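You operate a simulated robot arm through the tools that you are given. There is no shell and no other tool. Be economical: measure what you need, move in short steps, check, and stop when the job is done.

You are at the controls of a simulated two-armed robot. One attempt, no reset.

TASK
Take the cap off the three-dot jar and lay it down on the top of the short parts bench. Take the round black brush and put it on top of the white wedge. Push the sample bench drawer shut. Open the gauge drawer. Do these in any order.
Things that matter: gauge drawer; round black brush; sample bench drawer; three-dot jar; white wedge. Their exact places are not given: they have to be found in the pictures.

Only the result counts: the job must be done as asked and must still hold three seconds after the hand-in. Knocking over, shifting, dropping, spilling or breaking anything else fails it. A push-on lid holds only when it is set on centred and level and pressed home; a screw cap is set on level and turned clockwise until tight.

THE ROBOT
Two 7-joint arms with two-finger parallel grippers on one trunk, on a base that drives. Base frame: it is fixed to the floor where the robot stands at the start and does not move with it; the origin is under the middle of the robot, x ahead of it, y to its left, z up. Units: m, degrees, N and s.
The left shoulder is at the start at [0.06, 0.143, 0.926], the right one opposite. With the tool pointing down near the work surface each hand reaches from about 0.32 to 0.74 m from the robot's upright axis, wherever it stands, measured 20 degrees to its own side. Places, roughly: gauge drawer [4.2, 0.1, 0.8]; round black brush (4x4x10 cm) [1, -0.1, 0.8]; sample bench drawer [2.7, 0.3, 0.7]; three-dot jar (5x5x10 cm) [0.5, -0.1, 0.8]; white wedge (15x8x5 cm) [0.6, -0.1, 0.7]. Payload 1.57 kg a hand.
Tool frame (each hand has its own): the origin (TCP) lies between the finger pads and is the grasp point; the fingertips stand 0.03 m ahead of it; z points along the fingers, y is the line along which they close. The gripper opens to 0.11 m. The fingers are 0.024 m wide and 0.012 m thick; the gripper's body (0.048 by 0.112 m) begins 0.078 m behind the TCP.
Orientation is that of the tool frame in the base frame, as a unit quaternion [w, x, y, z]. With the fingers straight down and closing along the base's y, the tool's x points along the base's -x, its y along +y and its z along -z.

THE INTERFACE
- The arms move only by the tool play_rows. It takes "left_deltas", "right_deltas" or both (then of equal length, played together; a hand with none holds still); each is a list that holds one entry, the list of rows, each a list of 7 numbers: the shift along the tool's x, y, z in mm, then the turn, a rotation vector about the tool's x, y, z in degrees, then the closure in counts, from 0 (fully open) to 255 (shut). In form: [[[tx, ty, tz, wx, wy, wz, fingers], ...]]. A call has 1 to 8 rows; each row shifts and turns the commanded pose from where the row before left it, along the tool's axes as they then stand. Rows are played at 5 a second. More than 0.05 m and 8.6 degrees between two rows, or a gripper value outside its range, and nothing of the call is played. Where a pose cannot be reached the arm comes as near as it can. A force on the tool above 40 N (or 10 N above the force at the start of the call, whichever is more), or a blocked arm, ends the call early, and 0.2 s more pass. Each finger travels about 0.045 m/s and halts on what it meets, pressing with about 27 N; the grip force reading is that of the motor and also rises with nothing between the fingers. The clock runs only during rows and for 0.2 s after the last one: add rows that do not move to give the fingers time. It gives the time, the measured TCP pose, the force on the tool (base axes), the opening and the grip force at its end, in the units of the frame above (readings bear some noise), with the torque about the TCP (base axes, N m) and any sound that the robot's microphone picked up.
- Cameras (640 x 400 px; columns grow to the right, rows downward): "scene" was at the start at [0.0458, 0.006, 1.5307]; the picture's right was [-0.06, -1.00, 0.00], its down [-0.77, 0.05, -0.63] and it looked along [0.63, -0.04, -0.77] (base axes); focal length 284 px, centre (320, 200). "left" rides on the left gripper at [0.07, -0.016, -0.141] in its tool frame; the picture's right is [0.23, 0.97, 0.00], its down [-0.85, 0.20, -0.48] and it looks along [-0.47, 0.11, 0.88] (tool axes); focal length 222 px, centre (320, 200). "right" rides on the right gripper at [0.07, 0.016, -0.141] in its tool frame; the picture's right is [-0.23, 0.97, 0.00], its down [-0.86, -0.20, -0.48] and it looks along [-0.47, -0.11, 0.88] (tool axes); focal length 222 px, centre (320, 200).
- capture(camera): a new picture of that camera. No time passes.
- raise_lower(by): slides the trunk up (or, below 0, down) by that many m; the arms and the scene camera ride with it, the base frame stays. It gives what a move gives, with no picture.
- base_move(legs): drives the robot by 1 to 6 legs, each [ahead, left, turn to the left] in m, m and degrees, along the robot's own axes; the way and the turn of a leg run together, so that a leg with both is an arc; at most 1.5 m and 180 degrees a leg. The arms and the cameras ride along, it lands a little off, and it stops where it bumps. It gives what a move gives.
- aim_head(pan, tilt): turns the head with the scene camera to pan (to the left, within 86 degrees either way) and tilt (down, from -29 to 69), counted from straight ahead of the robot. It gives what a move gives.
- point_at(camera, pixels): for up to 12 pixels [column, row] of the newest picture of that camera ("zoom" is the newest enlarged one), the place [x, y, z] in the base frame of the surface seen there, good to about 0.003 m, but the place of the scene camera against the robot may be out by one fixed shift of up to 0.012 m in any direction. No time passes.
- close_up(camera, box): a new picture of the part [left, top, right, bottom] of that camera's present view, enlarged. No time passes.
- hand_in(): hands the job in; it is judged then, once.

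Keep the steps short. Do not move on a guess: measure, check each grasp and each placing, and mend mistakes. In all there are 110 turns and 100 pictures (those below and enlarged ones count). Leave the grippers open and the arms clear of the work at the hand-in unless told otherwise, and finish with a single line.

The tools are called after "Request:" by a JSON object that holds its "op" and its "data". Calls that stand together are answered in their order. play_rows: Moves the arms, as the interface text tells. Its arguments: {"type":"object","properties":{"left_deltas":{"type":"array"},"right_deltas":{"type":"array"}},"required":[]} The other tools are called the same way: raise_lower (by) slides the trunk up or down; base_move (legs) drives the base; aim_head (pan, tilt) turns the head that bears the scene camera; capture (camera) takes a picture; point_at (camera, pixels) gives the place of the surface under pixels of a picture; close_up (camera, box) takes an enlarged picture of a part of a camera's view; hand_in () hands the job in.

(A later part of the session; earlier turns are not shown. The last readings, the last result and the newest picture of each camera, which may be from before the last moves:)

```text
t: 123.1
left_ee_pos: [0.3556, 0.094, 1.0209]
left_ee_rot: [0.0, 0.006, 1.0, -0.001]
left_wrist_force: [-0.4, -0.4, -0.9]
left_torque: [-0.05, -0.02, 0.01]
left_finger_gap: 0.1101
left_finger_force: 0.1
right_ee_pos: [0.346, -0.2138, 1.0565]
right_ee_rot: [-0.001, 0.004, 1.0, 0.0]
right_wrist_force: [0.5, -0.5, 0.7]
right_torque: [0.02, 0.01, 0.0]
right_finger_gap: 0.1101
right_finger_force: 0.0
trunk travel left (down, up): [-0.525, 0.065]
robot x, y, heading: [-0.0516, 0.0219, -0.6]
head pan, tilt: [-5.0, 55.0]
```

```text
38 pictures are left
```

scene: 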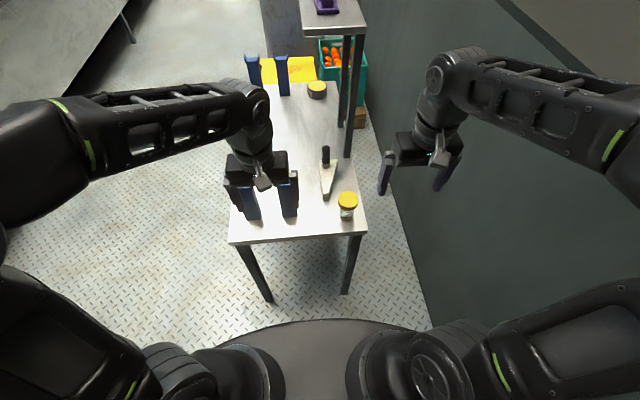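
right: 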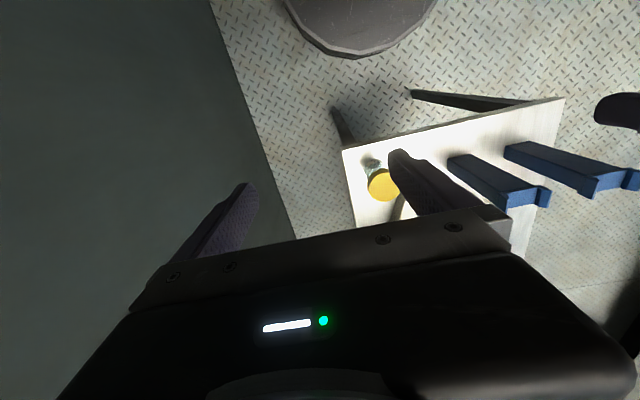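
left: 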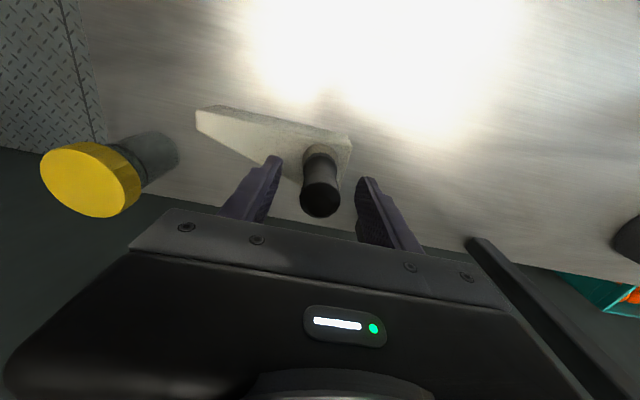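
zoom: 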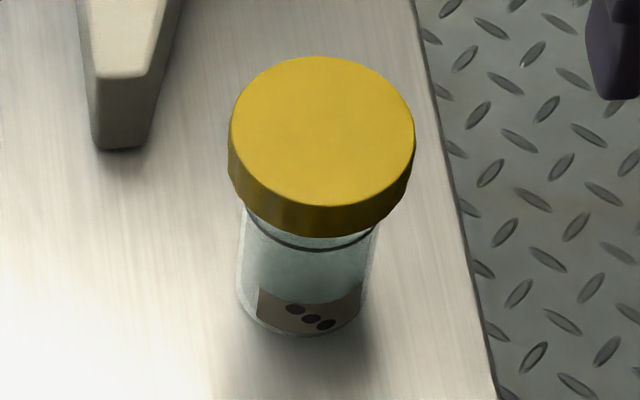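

Cap top at z 0.817, centre ≈(0.478,-0.109). I'll use two hands: the right holds the glass body horizontally, the left turns the cap from above. I'll back the base 0.1 m for reach, push the right hand forward and pitch it up to horizontal.

Request:
{"op": "base_move", "data": {"legs": [[-0.1, 0, 0.5]]}}

Request:
{"op": "play_rows", "data": {"right_deltas": [[[-48, 0, 0, 0, 0, 0, 30], [-48, 0, 0, 0, 0, 0, 30], [-48, 0, 0, 0, 0, 0, 30], [-48, 0, 0, 0, 0, 0, 30], [0, 0, 0, 0, -8.5, 0, 30], [0, 0, 0, 0, -8.5, 0, 30], [0, 0, 0, 0, -8.5, 0, 30], [0, 0, 0, 0, -8.5, 0, 30]]]}}

Request:
{"op": "play_rows", "data": {"right_deltas": [[[0, 0, 0, 0, -8.5, 0, 30], [0, 0, 0, 0, -8.5, 0, 30], [0, 0, 0, 0, -8.5, 0, 30], [0, 0, 0, 0, -8.5, 0, 30], [0, 0, 0, 0, -8.5, 0, 30], [0, 0, 0, 0, -8.5, 0, 30], [0, 0, 0, 0, 0, 0, 30]]]}}

```text
t: 124.2
left_ee_pos: [0.2531, 0.0968, 1.0206]
left_ee_rot: [0.0, 0.002, 1.0, -0.001]
left_wrist_force: [-0.5, -0.4, -0.2]
left_torque: [0.02, -0.01, 0.01]
left_finger_gap: 0.1102
left_finger_force: 0.1
right_ee_pos: [0.2466, -0.2102, 1.0568]
right_ee_rot: [0.001, 0.001, 1.0, 0.0]
right_wrist_force: [0.2, 0.2, 0.8]
right_torque: [0.04, -0.04, 0.05]
right_finger_gap: 0.1101
right_finger_force: 0.1
trunk travel left (down, up): [-0.525, 0.065]
robot x, y, heading: [-0.1503, 0.0212, 0.2]
head pan, tilt: [-5.0, 55.0]
```

```text
t: 126.0
left_ee_pos: [0.2564, 0.0968, 1.0201]
left_ee_rot: [-0.001, 0.001, 1.0, -0.001]
left_wrist_force: [0.4, 0.5, -1.3]
left_torque: [-0.03, 0.0, -0.02]
left_finger_gap: 0.11
left_finger_force: 0.0
right_ee_pos: [0.4409, -0.2109, 1.0558]
right_ee_rot: [0.293, 0.0, 0.956, 0.001]
right_wrist_force: [-0.6, -0.5, -0.4]
right_torque: [-0.01, -0.04, 0.02]
right_finger_gap: 0.097
right_finger_force: 0.0
trunk travel left (down, up): [-0.525, 0.065]
robot x, y, heading: [-0.1528, 0.0195, 0.1]
head pan, tilt: [-5.0, 55.0]
```

```text
t: 127.6
left_ee_pos: [0.2542, 0.098, 1.0209]
left_ee_rot: [0.0, 0.001, 1.0, -0.001]
left_wrist_force: [-0.7, -0.3, -0.1]
left_torque: [-0.01, -0.01, 0.02]
left_finger_gap: 0.1101
left_finger_force: 0.1
right_ee_pos: [0.4395, -0.1986, 1.0285]
right_ee_rot: [0.544, -0.023, 0.838, -0.005]
right_wrist_force: [-0.5, -0.6, 0.1]
right_torque: [-0.02, 0.01, -0.03]
right_finger_gap: 0.097
right_finger_force: 0.2
right hand out of reach, approached as far as the arm can: row 5, 6
trunk travel left (down, up): [-0.525, 0.065]
robot x, y, heading: [-0.148, 0.019, 0.2]
head pan, tilt: [-5.0, 55.0]
```

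Reached 66° of pitch; the remainder needs a lower hand. Lower 150 mm (still right of the jar), then finish the pitch.

Request:
{"op": "play_rows", "data": {"right_deltas": [[[45, 0, 20, 0, 0, 0, 30], [45, 0, 20, 0, 0, 0, 30], [45, 0, 20, 0, 0, 0, 30], [0, 0, 0, 0, -8, 0, 30], [0, 0, 0, 0, -8, 0, 30], [0, 0, 0, 0, -8, 0, 30], [0, 0, 0, 0, 0, 0, 30]]]}}

```text
t: 129.2
left_ee_pos: [0.2549, 0.0971, 1.0203]
left_ee_rot: [0.0, 0.001, 1.0, 0.0]
left_wrist_force: [0.5, -0.1, 0.1]
left_torque: [0.02, 0.01, -0.01]
left_finger_gap: 0.1102
left_finger_force: 0.0
right_ee_pos: [0.4404, -0.2032, 0.9295]
right_ee_rot: [0.544, -0.023, 0.839, -0.005]
right_wrist_force: [-0.8, 0.2, 0.7]
right_torque: [0.0, 0.01, -0.02]
right_finger_gap: 0.0971
right_finger_force: 0.0
right hand out of reach, approached as far as the arm can: row 1, 4, 5, 6
trunk travel left (down, up): [-0.525, 0.065]
robot x, y, heading: [-0.1497, 0.0189, -0.0]
head pan, tilt: [-5.0, 55.0]
```

The wrist stops at 66° pitch (fingers 24° below horizontal), which is fine for holding the glass. Move to a pre-grasp point on the approach line behind the jar.

Request:
{"op": "play_rows", "data": {"right_deltas": [[[11, 10, -24, 0.4, 0, 1.2, 30], [11, 20, -24, 0.5, 0, 1.3, 30], [25, 32, 11, 0, 0, 0, 30], [25, 32, 11, 0, 0, 0, 30], [40, 0, 18, 0, 0, 0, 30], [35, 0, 16, 0, 0, 0, 30], [0, 0, 0, 0, 0, 0, 30]]]}}

Request:
{"op": "capture", "data": {"camera": "right"}}

Request:
{"op": "capture", "data": {"camera": "scene"}}

```text
t: 130.8
left_ee_pos: [0.2552, 0.0972, 1.0217]
left_ee_rot: [-0.001, 0.002, 1.0, 0.0]
left_wrist_force: [-0.6, 0.0, -0.2]
left_torque: [0.0, -0.02, 0.03]
left_finger_gap: 0.1098
left_finger_force: 0.0
right_ee_pos: [0.3826, -0.1662, 0.9339]
right_ee_rot: [0.542, -0.001, 0.84, 0.0]
right_wrist_force: [-0.7, 0.1, 0.3]
right_torque: [0.01, -0.02, 0.03]
right_finger_gap: 0.097
right_finger_force: 0.0
right hand out of reach, approached as far as the arm can: row 2, 3, 4, 5, 6
trunk travel left (down, up): [-0.525, 0.065]
robot x, y, heading: [-0.1496, 0.0193, -0.0]
head pan, tilt: [-5.0, 55.0]
```

```text
37 pictures are left
```

right: 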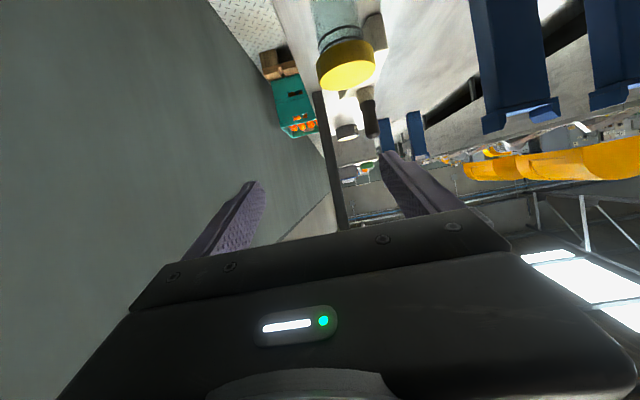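

```text
36 pictures are left
```

scene: 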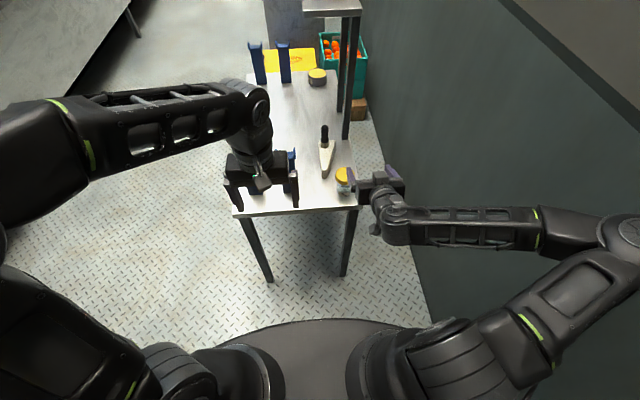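

The arm can't lower in this pose, but the trunk can carry it down. Strafe the base left 0.057 m to line up with the jar and lower the trunk 0.18 m.

Request:
{"op": "base_move", "data": {"legs": [[0, 0.057, 0]]}}

Request:
{"op": "raise_lower", "data": {"by": -0.12}}

Request:
{"op": "capture", "data": {"camera": "right"}}

```text
t: 131.8
left_ee_pos: [0.2551, 0.1557, 1.0206]
left_ee_rot: [0.0, 0.002, 1.0, -0.002]
left_wrist_force: [0.2, -0.1, -0.4]
left_torque: [-0.04, -0.01, -0.02]
left_finger_gap: 0.11
left_finger_force: 0.1
right_ee_pos: [0.3823, -0.1088, 0.934]
right_ee_rot: [0.543, -0.001, 0.84, -0.001]
right_wrist_force: [0.5, -0.4, 1.0]
right_torque: [0.05, -0.01, -0.05]
right_finger_gap: 0.0972
right_finger_force: 0.1
trunk travel left (down, up): [-0.525, 0.065]
robot x, y, heading: [-0.1517, 0.0768, 0.1]
head pan, tilt: [-5.0, 55.0]
```

```text
t: 133.3
left_ee_pos: [0.2551, 0.1528, 0.9023]
left_ee_rot: [-0.002, 0.003, 1.0, -0.001]
left_wrist_force: [-0.1, -0.1, 0.9]
left_torque: [-0.04, -0.01, -0.01]
left_finger_gap: 0.1097
left_finger_force: 0.1
right_ee_pos: [0.3812, -0.1089, 0.8142]
right_ee_rot: [0.544, -0.001, 0.839, 0.0]
right_wrist_force: [0.5, 0.3, 0.2]
right_torque: [0.02, 0.0, 0.02]
right_finger_gap: 0.097
right_finger_force: 0.0
trunk travel left (down, up): [-0.405, 0.185]
robot x, y, heading: [-0.1503, 0.0761, -0.2]
head pan, tilt: [-5.0, 55.0]
```

```text
35 pictures are left
```

right: 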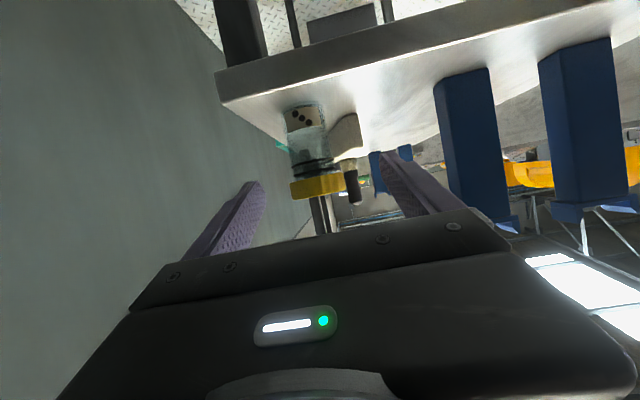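

Request:
{"op": "point_at", "data": {"camera": "right", "pixels": [[308, 140], [318, 188], [294, 189], [342, 185], [303, 115], [312, 168], [290, 140], [325, 135], [300, 105]]}}

Request:
{"op": "close_up", "data": {"camera": "right", "box": [270, 90, 370, 215]}}

```text
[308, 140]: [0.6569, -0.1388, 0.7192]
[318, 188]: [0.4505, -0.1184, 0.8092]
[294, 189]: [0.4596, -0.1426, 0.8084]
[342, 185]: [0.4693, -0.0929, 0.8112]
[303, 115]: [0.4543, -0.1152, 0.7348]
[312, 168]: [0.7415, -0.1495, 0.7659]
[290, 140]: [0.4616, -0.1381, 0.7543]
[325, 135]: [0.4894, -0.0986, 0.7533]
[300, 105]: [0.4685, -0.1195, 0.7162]
```

```text
3.20 times, centred on (320, 152) of right
```

zoom: 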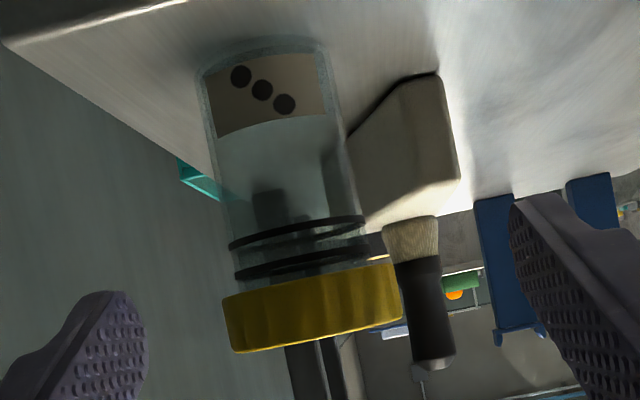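

Screw cap with thread rings below. By the right camera the jar axis is at (0.478,-0.118). Shift the hand 9 mm right and lower the trunk to z≈0.752.

Request:
{"op": "play_rows", "data": {"right_deltas": [[[0, -9, 0, 0, 0, 0, 30], [0, 0, 0, 0, 0, 0, 30]]]}}

Request:
{"op": "raise_lower", "data": {"by": -0.061}}

Request:
{"op": "base_move", "data": {"legs": [[0.05, 0, 0]]}}

Request:
{"op": "capture", "data": {"camera": "right"}}

```text
t: 133.9
left_ee_pos: [0.2544, 0.1534, 0.9003]
left_ee_rot: [-0.001, 0.002, 1.0, -0.001]
left_wrist_force: [-0.9, 0.9, 0.7]
left_torque: [0.01, 0.02, -0.01]
left_finger_gap: 0.1101
left_finger_force: 0.1
right_ee_pos: [0.3813, -0.1177, 0.8151]
right_ee_rot: [0.542, 0.0, 0.84, 0.0]
right_wrist_force: [-0.2, 0.1, -0.2]
right_torque: [0.0, 0.01, -0.01]
right_finger_gap: 0.097
right_finger_force: 0.1
trunk travel left (down, up): [-0.405, 0.185]
robot x, y, heading: [-0.1515, 0.0772, 0.3]
head pan, tilt: [-5.0, 55.0]
```

```text
t: 134.9
left_ee_pos: [0.2554, 0.1546, 0.841]
left_ee_rot: [-0.001, 0.002, 1.0, -0.001]
left_wrist_force: [-0.6, -0.2, -0.2]
left_torque: [0.04, 0.04, -0.01]
left_finger_gap: 0.1103
left_finger_force: 0.0
right_ee_pos: [0.3817, -0.1173, 0.754]
right_ee_rot: [0.543, 0.0, 0.84, 0.0]
right_wrist_force: [0.0, 0.4, -0.6]
right_torque: [-0.01, 0.05, 0.01]
right_finger_gap: 0.0969
right_finger_force: 0.0
trunk travel left (down, up): [-0.344, 0.246]
robot x, y, heading: [-0.1532, 0.0762, 0.0]
head pan, tilt: [-5.0, 55.0]
```

```text
t: 135.8
left_ee_pos: [0.3033, 0.1543, 0.8406]
left_ee_rot: [-0.001, 0.002, 1.0, -0.001]
left_wrist_force: [0.8, -0.2, 0.2]
left_torque: [0.01, 0.02, -0.03]
left_finger_gap: 0.1102
left_finger_force: 0.0
right_ee_pos: [0.4305, -0.1169, 0.7531]
right_ee_rot: [0.542, 0.0, 0.84, 0.0]
right_wrist_force: [-0.2, 0.5, 0.3]
right_torque: [-0.01, 0.0, 0.0]
right_finger_gap: 0.097
right_finger_force: 0.1
trunk travel left (down, up): [-0.344, 0.246]
robot x, y, heading: [-0.1039, 0.0774, 0.1]
head pan, tilt: [-5.0, 55.0]
```

```text
33 pictures are left
```

right: 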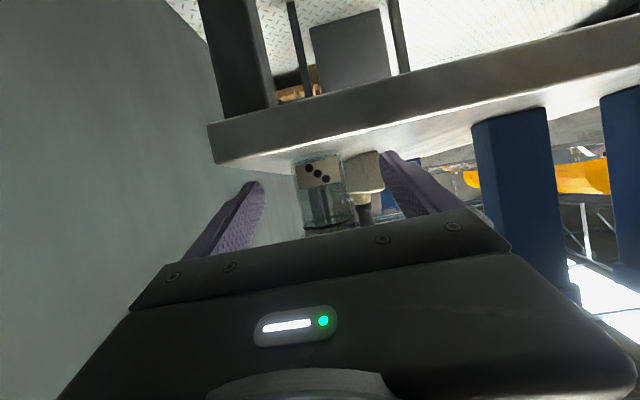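

Jar is centred between the fingers. Advance another 46 mm and close.

Request:
{"op": "base_move", "data": {"legs": [[0.046, 0, 0]]}}

Request:
{"op": "play_rows", "data": {"right_deltas": [[[0, 0, 0, 0, 0, 0, 120], [0, 0, 0, 0, 0, 0, 150], [0, 0, 0, 0, 0, 0, 255], [0, 0, 0, 0, 0, 0, 255], [0, 0, 0, 0, 0, 0, 255], [0, 0, 0, 0, 0, 0, 255]]]}}

Request:
{"op": "capture", "data": {"camera": "right"}}

Request:
{"op": "capture", "data": {"camera": "scene"}}

```text
t: 136.7
left_ee_pos: [0.3496, 0.1548, 0.8383]
left_ee_rot: [-0.001, 0.001, 1.0, -0.001]
left_wrist_force: [0.0, -0.6, -0.3]
left_torque: [-0.02, 0.01, -0.04]
left_finger_gap: 0.1101
left_finger_force: 0.1
right_ee_pos: [0.4769, -0.1177, 0.7536]
right_ee_rot: [0.542, -0.001, 0.84, 0.0]
right_wrist_force: [0.0, -0.2, -0.2]
right_torque: [-0.01, 0.04, -0.01]
right_finger_gap: 0.0971
right_finger_force: 0.0
trunk travel left (down, up): [-0.344, 0.246]
robot x, y, heading: [-0.0546, 0.0751, -0.5]
head pan, tilt: [-5.0, 55.0]
```

```text
t: 138.1
left_ee_pos: [0.3489, 0.154, 0.8409]
left_ee_rot: [-0.002, 0.001, 1.0, 0.0]
left_wrist_force: [-0.8, 0.1, -0.8]
left_torque: [0.0, 0.03, -0.02]
left_finger_gap: 0.1102
left_finger_force: 0.0
right_ee_pos: [0.4756, -0.1176, 0.7537]
right_ee_rot: [0.543, 0.0, 0.84, -0.001]
right_wrist_force: [-0.3, -1.0, 0.2]
right_torque: [0.04, -0.02, -0.02]
right_finger_gap: 0.0474
right_finger_force: 27.2
trunk travel left (down, up): [-0.344, 0.246]
robot x, y, heading: [-0.051, 0.077, 0.3]
head pan, tilt: [-5.0, 55.0]
```

```text
32 pictures are left
```

right: 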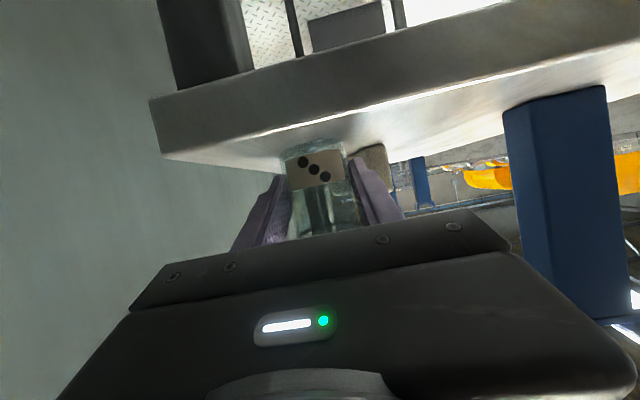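

```text
31 pictures are left
```

scene: 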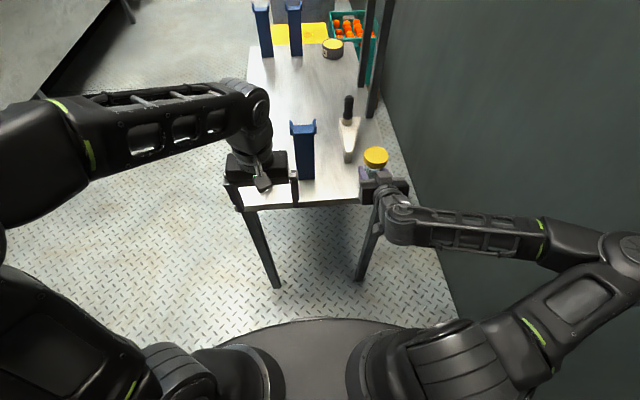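

Glass is held firmly (gap 47 mm). Now raise the left hand and bring it above the cap.

Request:
{"op": "play_rows", "data": {"left_deltas": [[[0, 0, -45, 0, 0, 0, 60], [0, 0, -45, 0, 0, 0, 60], [0, 0, -40, 0, 0, 0, 60], [-15, -45, 0, 0, 0, 0, 60], [-18, -45, 0, 0, 0, 0, 60], [-18, -45, 0, 0, 0, 0, 60], [-18, -45, 0, 0, 0, 0, 60], [0, 0, 0, 0, 0, 0, 60]]]}}

Request:
{"op": "play_rows", "data": {"left_deltas": [[[-20, -40, 0, 0, 0, 0, 60], [-20, -40, 0, 0, 0, 0, 60], [-19, -12, 0, 0, 0, 0, 60], [0, 0, 0, 0, 0, 0, 60]]]}}

Request:
{"op": "capture", "data": {"camera": "left"}}

```text
t: 139.9
left_ee_pos: [0.3839, 0.0648, 0.9301]
left_ee_rot: [0.0, 0.0, 1.0, -0.002]
left_wrist_force: [0.6, 0.1, 0.4]
left_torque: [0.03, 0.02, 0.07]
left_finger_gap: 0.0842
left_finger_force: 0.1
left hand out of reach, approached as far as the arm can: row 3, 6, 7
right_ee_pos: [0.4758, -0.1159, 0.754]
right_ee_rot: [0.542, -0.001, 0.84, 0.001]
right_wrist_force: [-0.6, 0.5, 1.1]
right_torque: [-0.04, 0.01, -0.01]
right_finger_gap: 0.0473
right_finger_force: 26.2
trunk travel left (down, up): [-0.344, 0.246]
robot x, y, heading: [-0.058, 0.0742, -0.0]
head pan, tilt: [-5.0, 55.0]
```

```text
t: 140.9
left_ee_pos: [0.3843, 0.0634, 0.9303]
left_ee_rot: [-0.001, 0.001, 1.0, -0.002]
left_wrist_force: [-0.4, -0.2, 0.6]
left_torque: [0.01, -0.03, 0.03]
left_finger_gap: 0.0841
left_finger_force: 0.1
left hand out of reach, approached as far as the arm can: row 1, 2, 3
right_ee_pos: [0.4755, -0.1176, 0.7541]
right_ee_rot: [0.542, -0.001, 0.84, 0.0]
right_wrist_force: [0.1, 0.8, 0.3]
right_torque: [-0.03, 0.01, -0.03]
right_finger_gap: 0.047
right_finger_force: 26.5
trunk travel left (down, up): [-0.344, 0.246]
robot x, y, heading: [-0.0529, 0.0708, -0.1]
head pan, tilt: [-5.0, 55.0]
```

```text
30 pictures are left
```

left: 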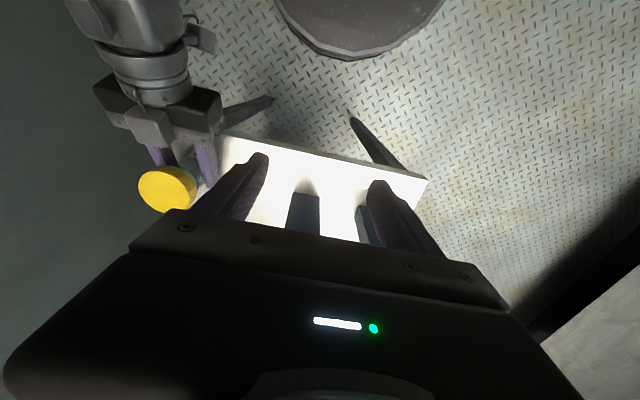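

The left hand is too high for the lowered shoulder (limit ~0.93). It can pass lower: tips only need to clear the cap (0.817). Lower to z≈0.88, then cross in steps.

Request:
{"op": "play_rows", "data": {"left_deltas": [[[0, 0, 25, 0, 0, 0, 60], [0, -30, 25, 0, 0, 0, 60], [-5, -40, 0, 0, 0, 0, 60], [-10, -30, 0, 0, 0, 0, 60], [0, 0, 0, 0, 0, 0, 60]]]}}

Request:
{"op": "capture", "data": {"camera": "scene"}}

```text
t: 142.1
left_ee_pos: [0.396, -0.0374, 0.8791]
left_ee_rot: [-0.001, 0.0, 1.0, -0.001]
left_wrist_force: [0.9, -0.8, -0.4]
left_torque: [0.0, 0.0, -0.01]
left_finger_gap: 0.0842
left_finger_force: 0.0
right_ee_pos: [0.4751, -0.118, 0.7523]
right_ee_rot: [0.542, -0.001, 0.84, 0.0]
right_wrist_force: [0.7, 0.8, -0.9]
right_torque: [0.08, 0.03, 0.27]
right_finger_gap: 0.0441
right_finger_force: 24.0
trunk travel left (down, up): [-0.344, 0.246]
robot x, y, heading: [-0.0579, 0.0781, -0.2]
head pan, tilt: [-5.0, 55.0]
```

```text
29 pictures are left
```

scene: 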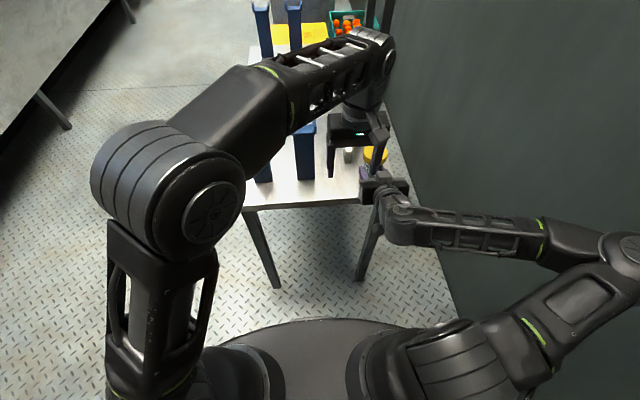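

The right finger gap changed slightly (47→44 mm); check with cameras.

Request:
{"op": "capture", "data": {"camera": "left"}}

Request:
{"op": "capture", "data": {"camera": "right"}}

```text
28 pictures are left
```

left: 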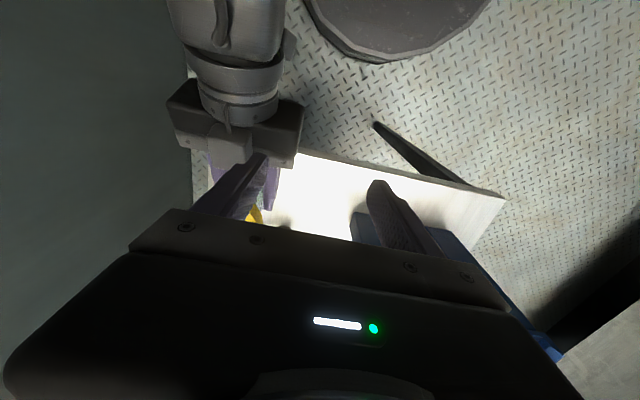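

```text
27 pictures are left
```

right: 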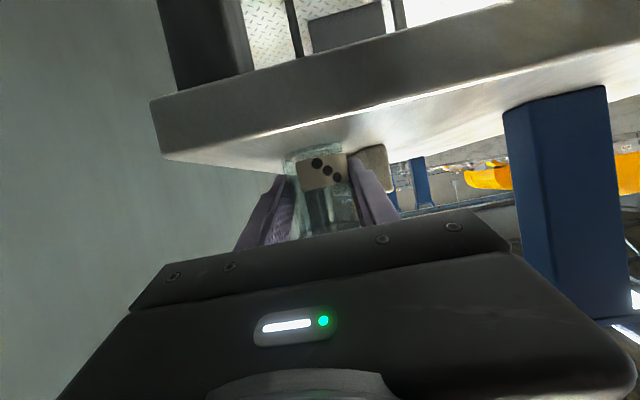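

Request:
{"op": "close_up", "data": {"camera": "right", "box": [240, 120, 400, 250]}}

Request:
{"op": "close_up", "data": {"camera": "scene", "box": [310, 100, 420, 220]}}

```text
3.08 times, centred on (320, 185) of right
```

zoom: 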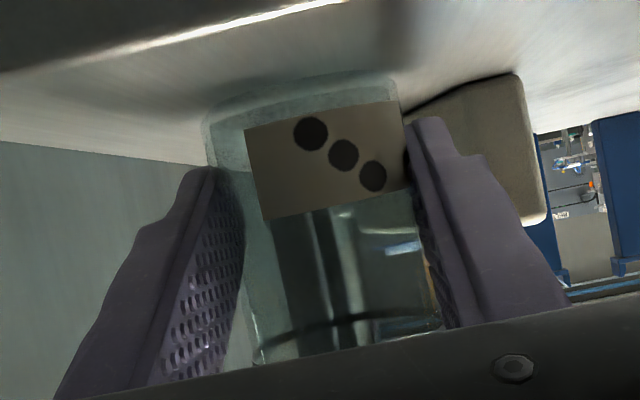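

```text
3.33 times, centred on (365, 160) of scene
```

zoom: 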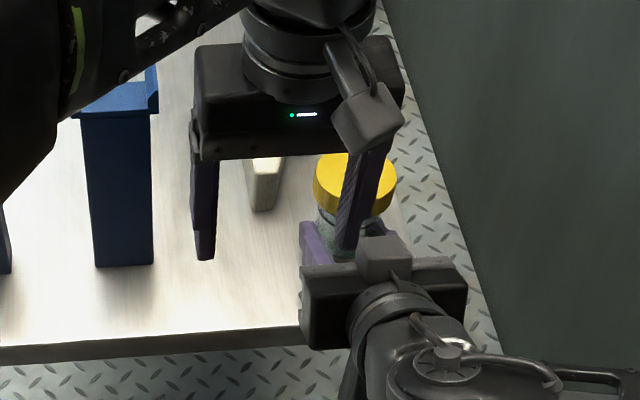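

All fine: the jar just turned a little in the grip. Continue crossing to above the cap, in smaller steps.

Request:
{"op": "play_rows", "data": {"left_deltas": [[[-30, -5, 0, 0, 0, 0, 60], [-30, -10, 0, 0, 0, 0, 60], [-11, -32, 0, 0, 0, 0, 60], [-10, -34, 0, 0, 0, 0, 60], [0, 0, 0, 0, 0, 0, 60]]]}}

Request:
{"op": "capture", "data": {"camera": "left"}}

```text
t: 143.3
left_ee_pos: [0.4262, -0.0419, 0.8781]
left_ee_rot: [-0.001, 0.001, 1.0, -0.001]
left_wrist_force: [0.3, -0.8, -0.4]
left_torque: [0.0, -0.01, 0.0]
left_finger_gap: 0.0842
left_finger_force: 0.0
left hand out of reach, approached as far as the arm can: row 2, 3, 4
right_ee_pos: [0.4761, -0.1168, 0.7537]
right_ee_rot: [0.542, 0.0, 0.841, 0.0]
right_wrist_force: [0.3, -0.1, -0.7]
right_torque: [0.01, 0.03, -0.01]
right_finger_gap: 0.0419
right_finger_force: 26.8
trunk travel left (down, up): [-0.344, 0.246]
robot x, y, heading: [-0.0597, 0.0757, -0.2]
head pan, tilt: [-5.0, 55.0]
```

```text
24 pictures are left
```

left: 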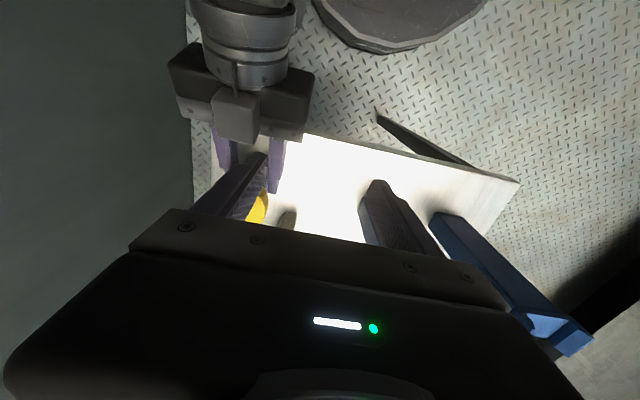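

The left arm can't get there with the trunk this low, so I'll change the approach. I'll retreat the left hand, release the jar, back off and restore trunk height. Then I'll re-pose the right hand the way that worked for the gauge drawer: fully horizontal via the outward roll.

Request:
{"op": "play_rows", "data": {"left_deltas": [[[30, 5, 0, 0, 0, 0, 60], [10, 30, 0, 0, 0, 0, 60], [5, 40, 0, 0, 0, 0, 60], [0, 45, 0, 0, 0, 0, 60], [0, 45, 0, 0, 0, 0, 60], [20, 30, 0, 0, 0, 0, 60], [0, 0, 0, 0, 0, 0, 60]]]}}

Request:
{"op": "play_rows", "data": {"right_deltas": [[[0, 0, 0, 0, 0, 0, 150], [0, 0, 0, 0, 0, 0, 100], [0, 0, 0, 0, 0, 0, 30], [0, 0, 0, 0, 0, 0, 30], [0, 0, 0, 0, 0, 0, 30], [0, 0, 0, 0, 0, 0, 30]]]}}

Request:
{"op": "base_move", "data": {"legs": [[-0.12, 0, 0]]}}

Request:
{"op": "raise_lower", "data": {"by": 0.181}}

Request:
{"op": "capture", "data": {"camera": "scene"}}

```text
t: 144.9
left_ee_pos: [0.3637, 0.1565, 0.8751]
left_ee_rot: [-0.001, 0.0, 1.0, -0.001]
left_wrist_force: [-0.9, -0.2, -0.7]
left_torque: [0.0, -0.02, 0.0]
left_finger_gap: 0.0841
left_finger_force: 0.1
right_ee_pos: [0.477, -0.1163, 0.7548]
right_ee_rot: [0.543, -0.001, 0.84, 0.0]
right_wrist_force: [0.9, 0.0, -0.1]
right_torque: [-0.02, 0.01, 0.02]
right_finger_gap: 0.0421
right_finger_force: 26.7
trunk travel left (down, up): [-0.344, 0.246]
robot x, y, heading: [-0.0588, 0.0765, 0.1]
head pan, tilt: [-5.0, 55.0]
```

```text
t: 146.3
left_ee_pos: [0.3645, 0.1553, 0.8751]
left_ee_rot: [-0.001, 0.001, 1.0, -0.001]
left_wrist_force: [-0.2, -0.6, -0.4]
left_torque: [-0.01, 0.0, -0.01]
left_finger_gap: 0.0846
left_finger_force: 0.0
right_ee_pos: [0.4771, -0.1167, 0.7536]
right_ee_rot: [0.543, -0.001, 0.84, 0.0]
right_wrist_force: [-0.2, 0.3, -0.2]
right_torque: [0.0, 0.02, 0.0]
right_finger_gap: 0.0969
right_finger_force: 0.1
trunk travel left (down, up): [-0.344, 0.246]
robot x, y, heading: [-0.0611, 0.0779, 0.4]
head pan, tilt: [-5.0, 55.0]
```

```text
t: 147.5
left_ee_pos: [0.2443, 0.1542, 0.8763]
left_ee_rot: [-0.001, 0.001, 1.0, -0.001]
left_wrist_force: [-0.7, -0.6, -0.5]
left_torque: [0.0, -0.04, 0.01]
left_finger_gap: 0.0843
left_finger_force: 0.1
right_ee_pos: [0.3581, -0.1188, 0.7534]
right_ee_rot: [0.542, 0.0, 0.84, 0.0]
right_wrist_force: [-0.1, 0.9, 0.3]
right_torque: [0.03, -0.01, -0.02]
right_finger_gap: 0.0967
right_finger_force: 0.0
trunk travel left (down, up): [-0.344, 0.246]
robot x, y, heading: [-0.1755, 0.0756, -0.2]
head pan, tilt: [-5.0, 55.0]
```

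```text
t: 149.5
left_ee_pos: [0.2453, 0.1538, 1.0566]
left_ee_rot: [0.0, 0.002, 1.0, -0.001]
left_wrist_force: [-0.1, 0.4, -0.6]
left_torque: [0.02, 0.01, 0.03]
left_finger_gap: 0.0843
left_finger_force: 0.0
right_ee_pos: [0.3581, -0.1183, 0.9359]
right_ee_rot: [0.543, -0.001, 0.84, 0.0]
right_wrist_force: [-0.3, -0.5, 0.2]
right_torque: [0.0, 0.0, 0.03]
right_finger_gap: 0.0972
right_finger_force: 0.1
trunk travel left (down, up): [-0.525, 0.065]
robot x, y, heading: [-0.176, 0.0734, 0.0]
head pan, tilt: [-5.0, 55.0]
```

```text
23 pictures are left
```

scene: 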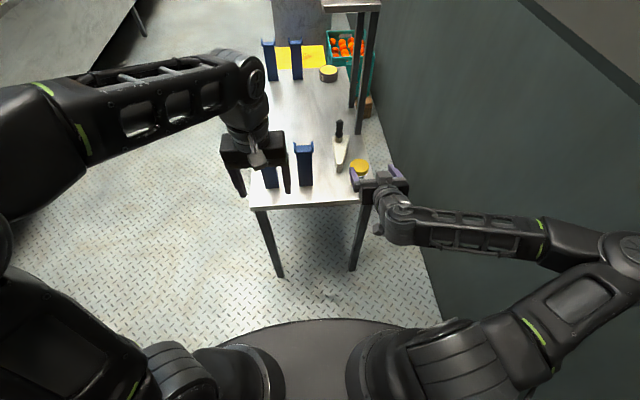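

The jar still stands well. Un-pitch the right hand, shift the base right 0.075 m, and turn the right tool by the mirrored route.

Request:
{"op": "play_rows", "data": {"right_deltas": [[[0, 0, 0, 0, 8.2, 0, 30], [0, 0, 0, 0, 8.2, 0, 30], [0, 0, 0, 0, 8.2, 0, 30], [0, 0, 0, 0, 8.2, 0, 30], [0, 0, 0, 0, 8.2, 0, 30], [0, 0, 0, 0, 8.2, 0, 30], [0, 0, 0, 0, 8.2, 0, 30], [0, 0, 0, 0, 8.2, 0, 30]]]}}

Request:
{"op": "base_move", "data": {"legs": [[0, -0.075, 0]]}}

Request:
{"op": "play_rows", "data": {"right_deltas": [[[0, 0, 0, 4.94, -4.94, -4.94, 30], [0, 0, 0, 4.94, -4.94, -4.94, 30], [0, 0, 0, 4.94, -4.94, -4.94, 30], [0, 0, 0, 4.94, -4.94, -4.94, 30], [0, 0, 0, 4.94, -4.94, -4.94, 30], [0, 0, 0, 4.94, -4.94, -4.94, 30], [0, 0, 0, 4.94, -4.94, -4.94, 30]]]}}

Request:
{"op": "play_rows", "data": {"right_deltas": [[[0, 0, 0, 4.94, -4.94, -4.94, 30], [0, 0, 0, 4.94, -4.94, -4.94, 30], [0, 0, 0, 4.94, -4.94, -4.94, 30], [0, 0, 0, 4.94, -4.94, -4.94, 30], [0, 0, 0, 4.94, -4.94, -4.94, 30], [0, 0, 0, 4.94, -4.94, -4.94, 30], [0, 0, 0, 4.94, -4.94, -4.94, 30]]]}}

```text
t: 151.3
left_ee_pos: [0.2461, 0.1563, 1.0569]
left_ee_rot: [-0.001, 0.002, 1.0, 0.0]
left_wrist_force: [0.4, -0.4, -0.1]
left_torque: [0.0, 0.01, -0.06]
left_finger_gap: 0.0844
left_finger_force: 0.0
right_ee_pos: [0.3577, -0.1184, 0.9349]
right_ee_rot: [0.0, -0.001, 1.0, 0.0]
right_wrist_force: [-0.7, -0.6, 0.1]
right_torque: [0.01, 0.02, 0.02]
right_finger_gap: 0.0969
right_finger_force: 0.0
trunk travel left (down, up): [-0.525, 0.065]
robot x, y, heading: [-0.1763, 0.077, -0.2]
head pan, tilt: [-5.0, 55.0]
```

```text
t: 152.4
left_ee_pos: [0.2444, 0.0789, 1.0565]
left_ee_rot: [-0.001, 0.002, 1.0, -0.001]
left_wrist_force: [-0.1, 0.1, -0.6]
left_torque: [0.05, 0.01, -0.02]
left_finger_gap: 0.0844
left_finger_force: 0.0
right_ee_pos: [0.3571, -0.1939, 0.9342]
right_ee_rot: [0.001, 0.0, 1.0, -0.001]
right_wrist_force: [0.0, -1.0, -0.6]
right_torque: [0.05, 0.0, -0.03]
right_finger_gap: 0.097
right_finger_force: 0.0
trunk travel left (down, up): [-0.525, 0.065]
robot x, y, heading: [-0.1759, -0.0019, 0.1]
head pan, tilt: [-5.0, 55.0]
```

```text
t: 154.0
left_ee_pos: [0.2443, 0.0805, 1.0553]
left_ee_rot: [-0.001, 0.002, 1.0, -0.001]
left_wrist_force: [-0.3, 0.2, 0.5]
left_torque: [-0.02, -0.01, 0.0]
left_finger_gap: 0.0842
left_finger_force: 0.1
right_ee_pos: [0.3566, -0.194, 0.9345]
right_ee_rot: [0.289, -0.288, 0.866, -0.288]
right_wrist_force: [-0.2, 0.7, 0.2]
right_torque: [0.0, 0.02, 0.01]
right_finger_gap: 0.0971
right_finger_force: 0.0
trunk travel left (down, up): [-0.525, 0.065]
robot x, y, heading: [-0.1724, 0.0027, 0.1]
head pan, tilt: [-5.0, 55.0]
```

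```text
t: 155.6
left_ee_pos: [0.2437, 0.0832, 1.0556]
left_ee_rot: [0.0, 0.002, 1.0, -0.003]
left_wrist_force: [-0.9, -0.3, -0.1]
left_torque: [-0.06, -0.05, -0.05]
left_finger_gap: 0.084
left_finger_force: 0.2
right_ee_pos: [0.3555, -0.1905, 0.9377]
right_ee_rot: [0.502, -0.496, 0.502, -0.5]
right_wrist_force: [-1.2, -0.8, -1.3]
right_torque: [-0.02, -0.09, 0.07]
right_finger_gap: 0.097
right_finger_force: 0.0
trunk travel left (down, up): [-0.525, 0.065]
robot x, y, heading: [-0.1791, 0.0038, -0.2]
head pan, tilt: [-5.0, 55.0]
```

Fully horizontal now. Roll −90° about the fingers so they close horizontally (camera on top).

Request:
{"op": "play_rows", "data": {"right_deltas": [[[0, 0, 0, 0, 0, -8.2, 30], [0, 0, 0, 0, 0, -8.2, 30], [0, 0, 0, 0, 0, -8.2, 30], [0, 0, 0, 0, 0, -8.2, 30], [0, 0, 0, 0, 0, -8.2, 30], [0, 0, 0, 0, 0, -8.2, 30]]]}}

Request:
{"op": "play_rows", "data": {"right_deltas": [[[0, 0, 0, 0, 0, -8.2, 30], [0, 0, 0, 0, 0, -8.2, 30], [0, 0, 0, 0, 0, -8.2, 30], [0, 0, 0, 0, 0, -8.2, 30], [0, 0, 0, 0, 0, -8, 30], [0, 0, 0, 0, 0, 0, 30]]]}}

```text
t: 157.0
left_ee_pos: [0.245, 0.0812, 1.0558]
left_ee_rot: [-0.001, 0.001, 1.0, 0.0]
left_wrist_force: [-0.6, -0.4, -0.3]
left_torque: [0.01, -0.01, -0.01]
left_finger_gap: 0.0841
left_finger_force: 0.0
right_ee_pos: [0.357, -0.1929, 0.934]
right_ee_rot: [-0.245, 0.663, -0.246, 0.663]
right_wrist_force: [-0.7, -0.1, -0.6]
right_torque: [0.01, -0.01, -0.01]
right_finger_gap: 0.0968
right_finger_force: 0.1
trunk travel left (down, up): [-0.525, 0.065]
robot x, y, heading: [-0.1745, -0.0011, 0.0]
head pan, tilt: [-5.0, 55.0]
```

```text
t: 158.4
left_ee_pos: [0.2446, 0.0803, 1.0544]
left_ee_rot: [-0.001, 0.002, 1.0, -0.001]
left_wrist_force: [0.2, -0.1, -0.2]
left_torque: [0.01, 0.01, 0.02]
left_finger_gap: 0.0843
left_finger_force: 0.1
right_ee_pos: [0.3569, -0.1921, 0.9346]
right_ee_rot: [0.001, 0.708, 0.0, 0.707]
right_wrist_force: [0.4, 0.1, -0.2]
right_torque: [0.01, 0.02, 0.0]
right_finger_gap: 0.0971
right_finger_force: 0.1
trunk travel left (down, up): [-0.525, 0.065]
robot x, y, heading: [-0.1732, 0.0014, -0.0]
head pan, tilt: [-5.0, 55.0]
```

Perfect pose. Lower to z≈0.755 and line up in y with the jar, then look.

Request:
{"op": "play_rows", "data": {"right_deltas": [[[-40, -20, 0, 0, 0, 0, 30], [-40, -20, 0, 0, 0, 0, 30], [-40, -20, 0, 0, 0, 0, 30], [-40, -14, 0, 0, 0, 0, 30], [-20, 0, 0, 0, 0, 0, 30], [0, 0, 0, 0, 0, 0, 30]]]}}

Request:
{"op": "capture", "data": {"camera": "right"}}

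```text
t: 159.8
left_ee_pos: [0.2451, 0.0799, 1.0558]
left_ee_rot: [-0.002, 0.002, 1.0, -0.002]
left_wrist_force: [-0.1, -0.9, 0.8]
left_torque: [-0.02, 0.05, -0.03]
left_finger_gap: 0.0842
left_finger_force: 0.0
right_ee_pos: [0.3576, -0.1201, 0.7548]
right_ee_rot: [0.0, 0.708, -0.001, 0.706]
right_wrist_force: [-1.2, 0.2, -0.2]
right_torque: [0.0, 0.0, 0.02]
right_finger_gap: 0.097
right_finger_force: 0.0
trunk travel left (down, up): [-0.525, 0.065]
robot x, y, heading: [-0.1744, -0.0006, -0.3]
head pan, tilt: [-5.0, 55.0]
```

```text
22 pictures are left
```

right: 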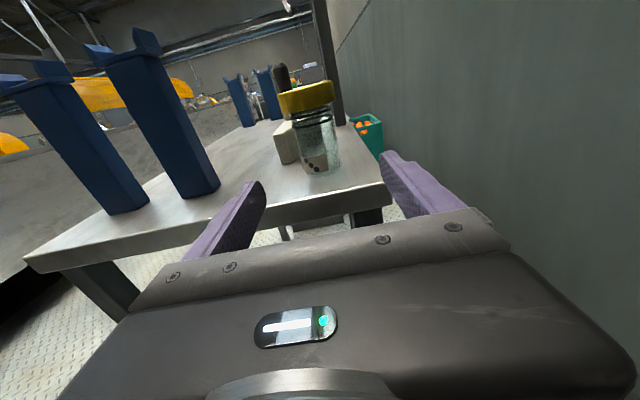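

Request:
{"op": "point_at", "data": {"camera": "right", "pixels": [[306, 98], [282, 102], [331, 96], [306, 88], [316, 160], [300, 160], [334, 158], [310, 110], [318, 168]]}}

```text
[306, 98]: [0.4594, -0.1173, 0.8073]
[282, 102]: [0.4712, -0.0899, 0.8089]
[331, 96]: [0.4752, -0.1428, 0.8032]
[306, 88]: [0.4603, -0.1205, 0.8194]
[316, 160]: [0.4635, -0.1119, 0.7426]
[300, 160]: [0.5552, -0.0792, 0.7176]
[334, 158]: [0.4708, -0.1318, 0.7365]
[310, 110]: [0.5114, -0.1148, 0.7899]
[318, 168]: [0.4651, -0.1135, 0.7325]
```

Jar axis now at ≈(0.487,-0.117). Advance 132 mm with the open fingers around it, then close.

Request:
{"op": "play_rows", "data": {"right_deltas": [[[0, -3, 40, 0, 0, 0, 30], [0, 0, 46, 0, 0, 0, 30], [0, 0, 46, 0, 0, 0, 30], [0, 0, 0, 0, 0, 0, 30], [0, 0, 0, 0, 0, 0, 120], [0, 0, 0, 0, 0, 0, 160], [0, 0, 0, 0, 0, 0, 255], [0, 0, 0, 0, 0, 0, 255]]]}}

Request:
{"op": "play_rows", "data": {"right_deltas": [[[0, 0, 0, 0, 0, 0, 255], [0, 0, 0, 0, 0, 0, 255], [0, 0, 0, 0, 0, 0, 255]]]}}

Request:
{"op": "capture", "data": {"camera": "right"}}

```text
t: 161.6
left_ee_pos: [0.2447, 0.0803, 1.0558]
left_ee_rot: [-0.001, 0.001, 1.0, -0.001]
left_wrist_force: [0.2, -0.7, -0.5]
left_torque: [0.01, 0.0, 0.05]
left_finger_gap: 0.0841
left_finger_force: 0.1
right_ee_pos: [0.491, -0.1168, 0.7548]
right_ee_rot: [0.0, 0.707, 0.0, 0.707]
right_wrist_force: [1.1, 0.3, 0.3]
right_torque: [-0.03, -0.04, -0.03]
right_finger_gap: 0.0419
right_finger_force: 17.5
trunk travel left (down, up): [-0.525, 0.065]
robot x, y, heading: [-0.1755, 0.0014, 0.1]
head pan, tilt: [-5.0, 55.0]
```

```text
t: 162.4
left_ee_pos: [0.2456, 0.0806, 1.0568]
left_ee_rot: [-0.001, 0.002, 1.0, -0.001]
left_wrist_force: [-0.4, 0.5, -0.4]
left_torque: [-0.04, 0.03, -0.04]
left_finger_gap: 0.0841
left_finger_force: 0.2
right_ee_pos: [0.4911, -0.1179, 0.7557]
right_ee_rot: [0.0, 0.707, -0.001, 0.707]
right_wrist_force: [0.9, -0.3, 0.6]
right_torque: [-0.03, -0.01, 0.0]
right_finger_gap: 0.0423
right_finger_force: 27.2
trunk travel left (down, up): [-0.525, 0.065]
robot x, y, heading: [-0.1742, 0.0022, -0.2]
head pan, tilt: [-5.0, 55.0]
```

```text
21 pictures are left
```

right: 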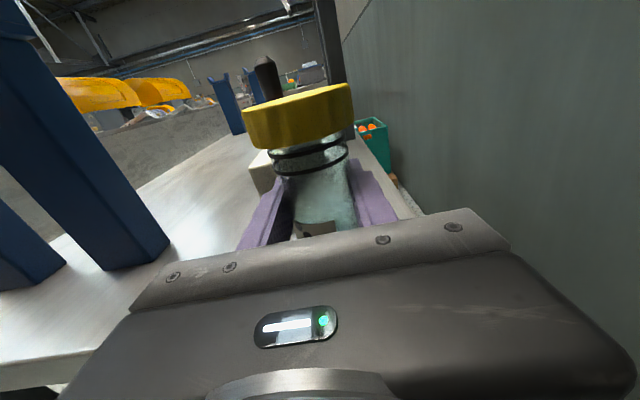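

Held (42 mm across). Measure the cap, then bring the left hand over at safe height.

Request:
{"op": "point_at", "data": {"camera": "right", "pixels": [[246, 120], [350, 98], [297, 125], [297, 102], [300, 98], [290, 143]]}}

Request:
{"op": "play_rows", "data": {"left_deltas": [[[-30, -35, 0, 0, 0, 0, 60], [-30, -35, 0, 0, 0, 0, 60], [-40, -29, 0, 0, 0, 0, 60], [-35, -28, 0, 0, 0, 0, 60], [-35, -28, 0, 0, 0, 0, 60], [-35, -25, 0, 0, 0, 0, 60], [-36, -17, 20, 0, 0, 0, 60], [0, 0, 20, 0, 0, 0, 60]]]}}

Request:
{"op": "capture", "data": {"camera": "left"}}

```text
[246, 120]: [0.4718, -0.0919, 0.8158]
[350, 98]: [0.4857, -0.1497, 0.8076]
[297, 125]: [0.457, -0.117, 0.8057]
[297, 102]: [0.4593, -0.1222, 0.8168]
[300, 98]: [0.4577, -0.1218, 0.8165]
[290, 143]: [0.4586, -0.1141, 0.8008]
```

```text
t: 164.2
left_ee_pos: [0.3724, -0.0345, 1.0311]
left_ee_rot: [-0.001, 0.001, 1.0, -0.001]
left_wrist_force: [-0.5, 0.0, 0.3]
left_torque: [-0.03, -0.01, -0.02]
left_finger_gap: 0.084
left_finger_force: 0.0
left hand out of reach, approached as far as the arm can: row 4, 5, 6, 7
right_ee_pos: [0.4914, -0.1185, 0.754]
right_ee_rot: [0.0, 0.708, -0.001, 0.707]
right_wrist_force: [0.0, 0.6, -0.1]
right_torque: [-0.02, -0.01, 0.02]
right_finger_gap: 0.042
right_finger_force: 27.2
trunk travel left (down, up): [-0.525, 0.065]
robot x, y, heading: [-0.1756, 0.0002, -0.0]
head pan, tilt: [-5.0, 55.0]
```

```text
20 pictures are left
```

left: 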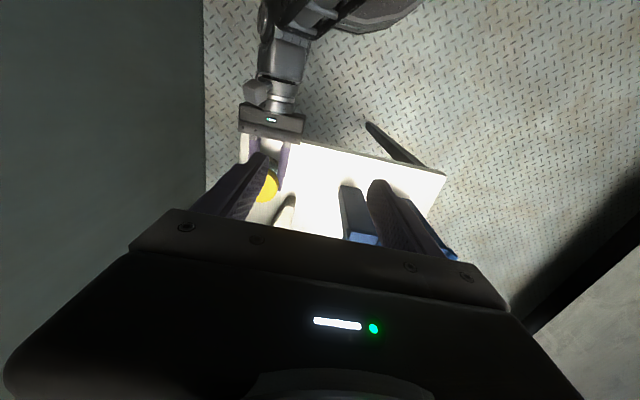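

Too high again. Lower to z≈0.90 here (clear of the right hand), then go forward and across.

Request:
{"op": "play_rows", "data": {"left_deltas": [[[0, 0, 45, 0, 0, 0, 60], [0, 0, 45, 0, 0, 0, 60], [0, 0, 40, 0, 0, 0, 60], [-40, -5, 0, 0, 0, 0, 60], [-40, -10, 0, 0, 0, 0, 60], [-34, -20, 0, 0, 0, 0, 60], [0, -45, 0, 0, 0, 0, 60], [0, 0, 0, 0, 0, 0, 60]]]}}

Request:
{"op": "capture", "data": {"camera": "left"}}

```text
t: 166.0
left_ee_pos: [0.4663, -0.0575, 0.901]
left_ee_rot: [0.001, 0.002, 1.0, -0.002]
left_wrist_force: [0.6, 0.0, -0.6]
left_torque: [-0.01, 0.01, 0.06]
left_finger_gap: 0.0841
left_finger_force: 0.0
left hand out of reach, approached as far as the arm can: row 6, 7
right_ee_pos: [0.491, -0.1176, 0.7553]
right_ee_rot: [-0.001, 0.708, 0.0, 0.707]
right_wrist_force: [0.2, 0.5, 1.1]
right_torque: [-0.02, 0.03, 0.05]
right_finger_gap: 0.0418
right_finger_force: 27.0
trunk travel left (down, up): [-0.525, 0.065]
robot x, y, heading: [-0.1735, 0.0014, 0.1]
head pan, tilt: [-5.0, 55.0]
```

```text
19 pictures are left
```

left: 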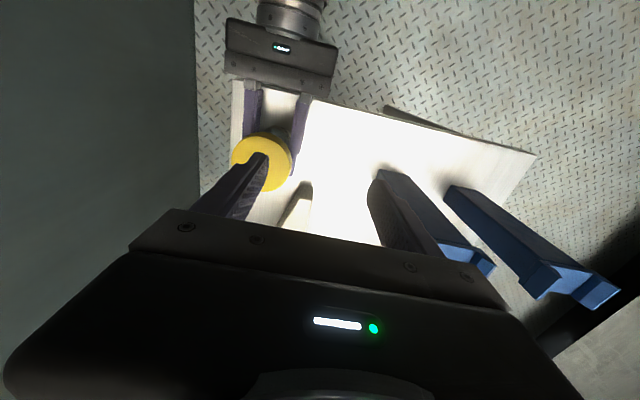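

Still slightly out of reach. I'll let the right hand carry the jar ~6 mm up, 68 mm to the left and 27 mm back, and set it down again on the table at ≈(0.46,-0.05).

Request:
{"op": "play_rows", "data": {"right_deltas": [[[7, 0, 0, 0, 0, 0, 255], [0, -23, -9, 0, 0, 0, 255], [0, -23, -9, 0, 0, 0, 255], [0, -22, -9, 0, 0, 0, 255], [0, 0, 0, 0, 0, 0, 255], [-6, 0, 0, 0, 0, 0, 255], [0, 0, 0, 0, 0, 0, 255]]]}}

Request:
{"op": "capture", "data": {"camera": "left"}}

```text
t: 167.6
left_ee_pos: [0.4657, -0.0592, 0.9011]
left_ee_rot: [0.002, 0.002, 1.0, -0.002]
left_wrist_force: [-0.1, -0.3, 0.0]
left_torque: [0.0, 0.01, 0.0]
left_finger_gap: 0.0841
left_finger_force: 0.1
right_ee_pos: [0.4618, -0.0488, 0.7551]
right_ee_rot: [0.0, 0.707, -0.001, 0.707]
right_wrist_force: [0.3, 0.1, 0.3]
right_torque: [-0.03, 0.02, 0.02]
right_finger_gap: 0.042
right_finger_force: 27.0
trunk travel left (down, up): [-0.525, 0.065]
robot x, y, heading: [-0.1795, 0.004, -0.0]
head pan, tilt: [-5.0, 55.0]
```

```text
18 pictures are left
```

left: 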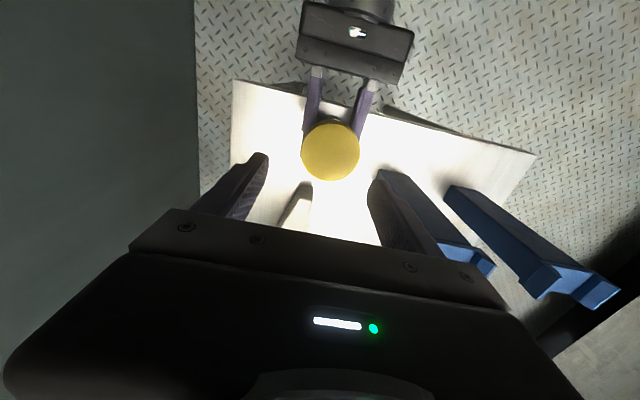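

The cap sits nicely between the left fingers' line. Measure its centre with the left camera.

Request:
{"op": "point_at", "data": {"camera": "left", "pixels": [[330, 152], [303, 152], [357, 152], [330, 126], [330, 177], [355, 160]]}}

```text
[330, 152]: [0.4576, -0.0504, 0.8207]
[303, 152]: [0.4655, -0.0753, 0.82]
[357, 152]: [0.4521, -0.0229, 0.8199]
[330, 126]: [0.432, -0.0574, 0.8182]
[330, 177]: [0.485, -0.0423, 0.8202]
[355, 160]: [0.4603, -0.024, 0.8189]
```

Cap centre (0.458,-0.050), top z 0.820. Align the left TCP and pre-turn it 51° clockwise to leave room for unscrewing.

Request:
{"op": "play_rows", "data": {"left_deltas": [[[7, 9, 0, 0, 0, 0, 75], [0, 0, 0, 0, 0, 8.5, 75], [0, 0, 0, 0, 0, 8.5, 75], [0, 0, 0, 0, 0, 8.5, 75], [0, 0, 0, 0, 0, 8.5, 75], [0, 0, 0, 0, 0, 8.5, 75], [0, 0, 0, 0, 0, 8.5, 75], [0, 0, 0, 0, 0, 0, 75]]]}}

```text
t: 169.4
left_ee_pos: [0.4593, -0.0477, 0.9009]
left_ee_rot: [0.0, 0.433, 0.901, -0.001]
left_wrist_force: [-0.1, -0.6, -0.5]
left_torque: [-0.01, 0.0, 0.02]
left_finger_gap: 0.0777
left_finger_force: 0.1
right_ee_pos: [0.4612, -0.0492, 0.7553]
right_ee_rot: [0.0, 0.707, -0.001, 0.707]
right_wrist_force: [0.4, 0.2, 0.7]
right_torque: [-0.04, 0.01, 0.01]
right_finger_gap: 0.0422
right_finger_force: 26.0
trunk travel left (down, up): [-0.525, 0.065]
robot x, y, heading: [-0.1746, -0.0016, -0.2]
head pan, tilt: [-5.0, 55.0]
```

Descend 88 mm so the pads surround the cap, then close.

Request:
{"op": "play_rows", "data": {"left_deltas": [[[0, 0, 35, 0, 0, 0, 75], [0, 0, 33, 0, 0, 0, 75], [0, 0, 20, 0, 0, 0, 75], [0, 0, 0, 0, 0, 0, 75], [0, 0, 0, 0, 0, 0, 255], [0, 0, 0, 0, 0, 0, 255], [0, 0, 0, 0, 0, 0, 255], [0, 0, 0, 0, 0, 0, 255]]]}}

Request:
{"op": "capture", "data": {"camera": "scene"}}

```text
t: 171.2
left_ee_pos: [0.462, -0.0478, 0.8126]
left_ee_rot: [0.0, 0.431, 0.902, -0.002]
left_wrist_force: [7.1, 3.0, -1.1]
left_torque: [0.03, -0.09, -0.04]
left_finger_gap: 0.0625
left_finger_force: 26.8
right_ee_pos: [0.4626, -0.0483, 0.7538]
right_ee_rot: [0.001, 0.707, -0.001, 0.707]
right_wrist_force: [-5.6, -2.0, 4.5]
right_torque: [0.07, -0.33, 0.01]
right_finger_gap: 0.0422
right_finger_force: 26.9
trunk travel left (down, up): [-0.525, 0.065]
robot x, y, heading: [-0.1744, 0.0006, -0.0]
head pan, tilt: [-5.0, 55.0]
```

```text
17 pictures are left
```

scene: 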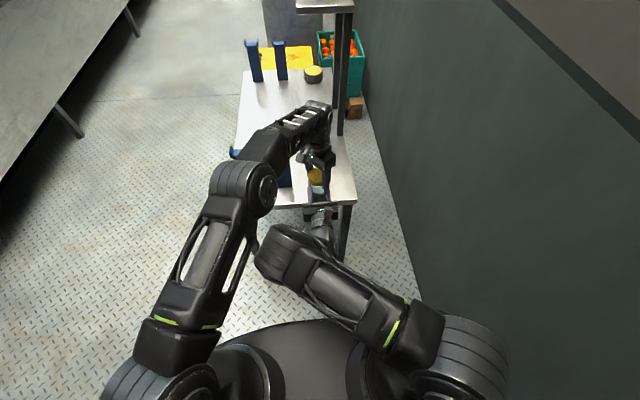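

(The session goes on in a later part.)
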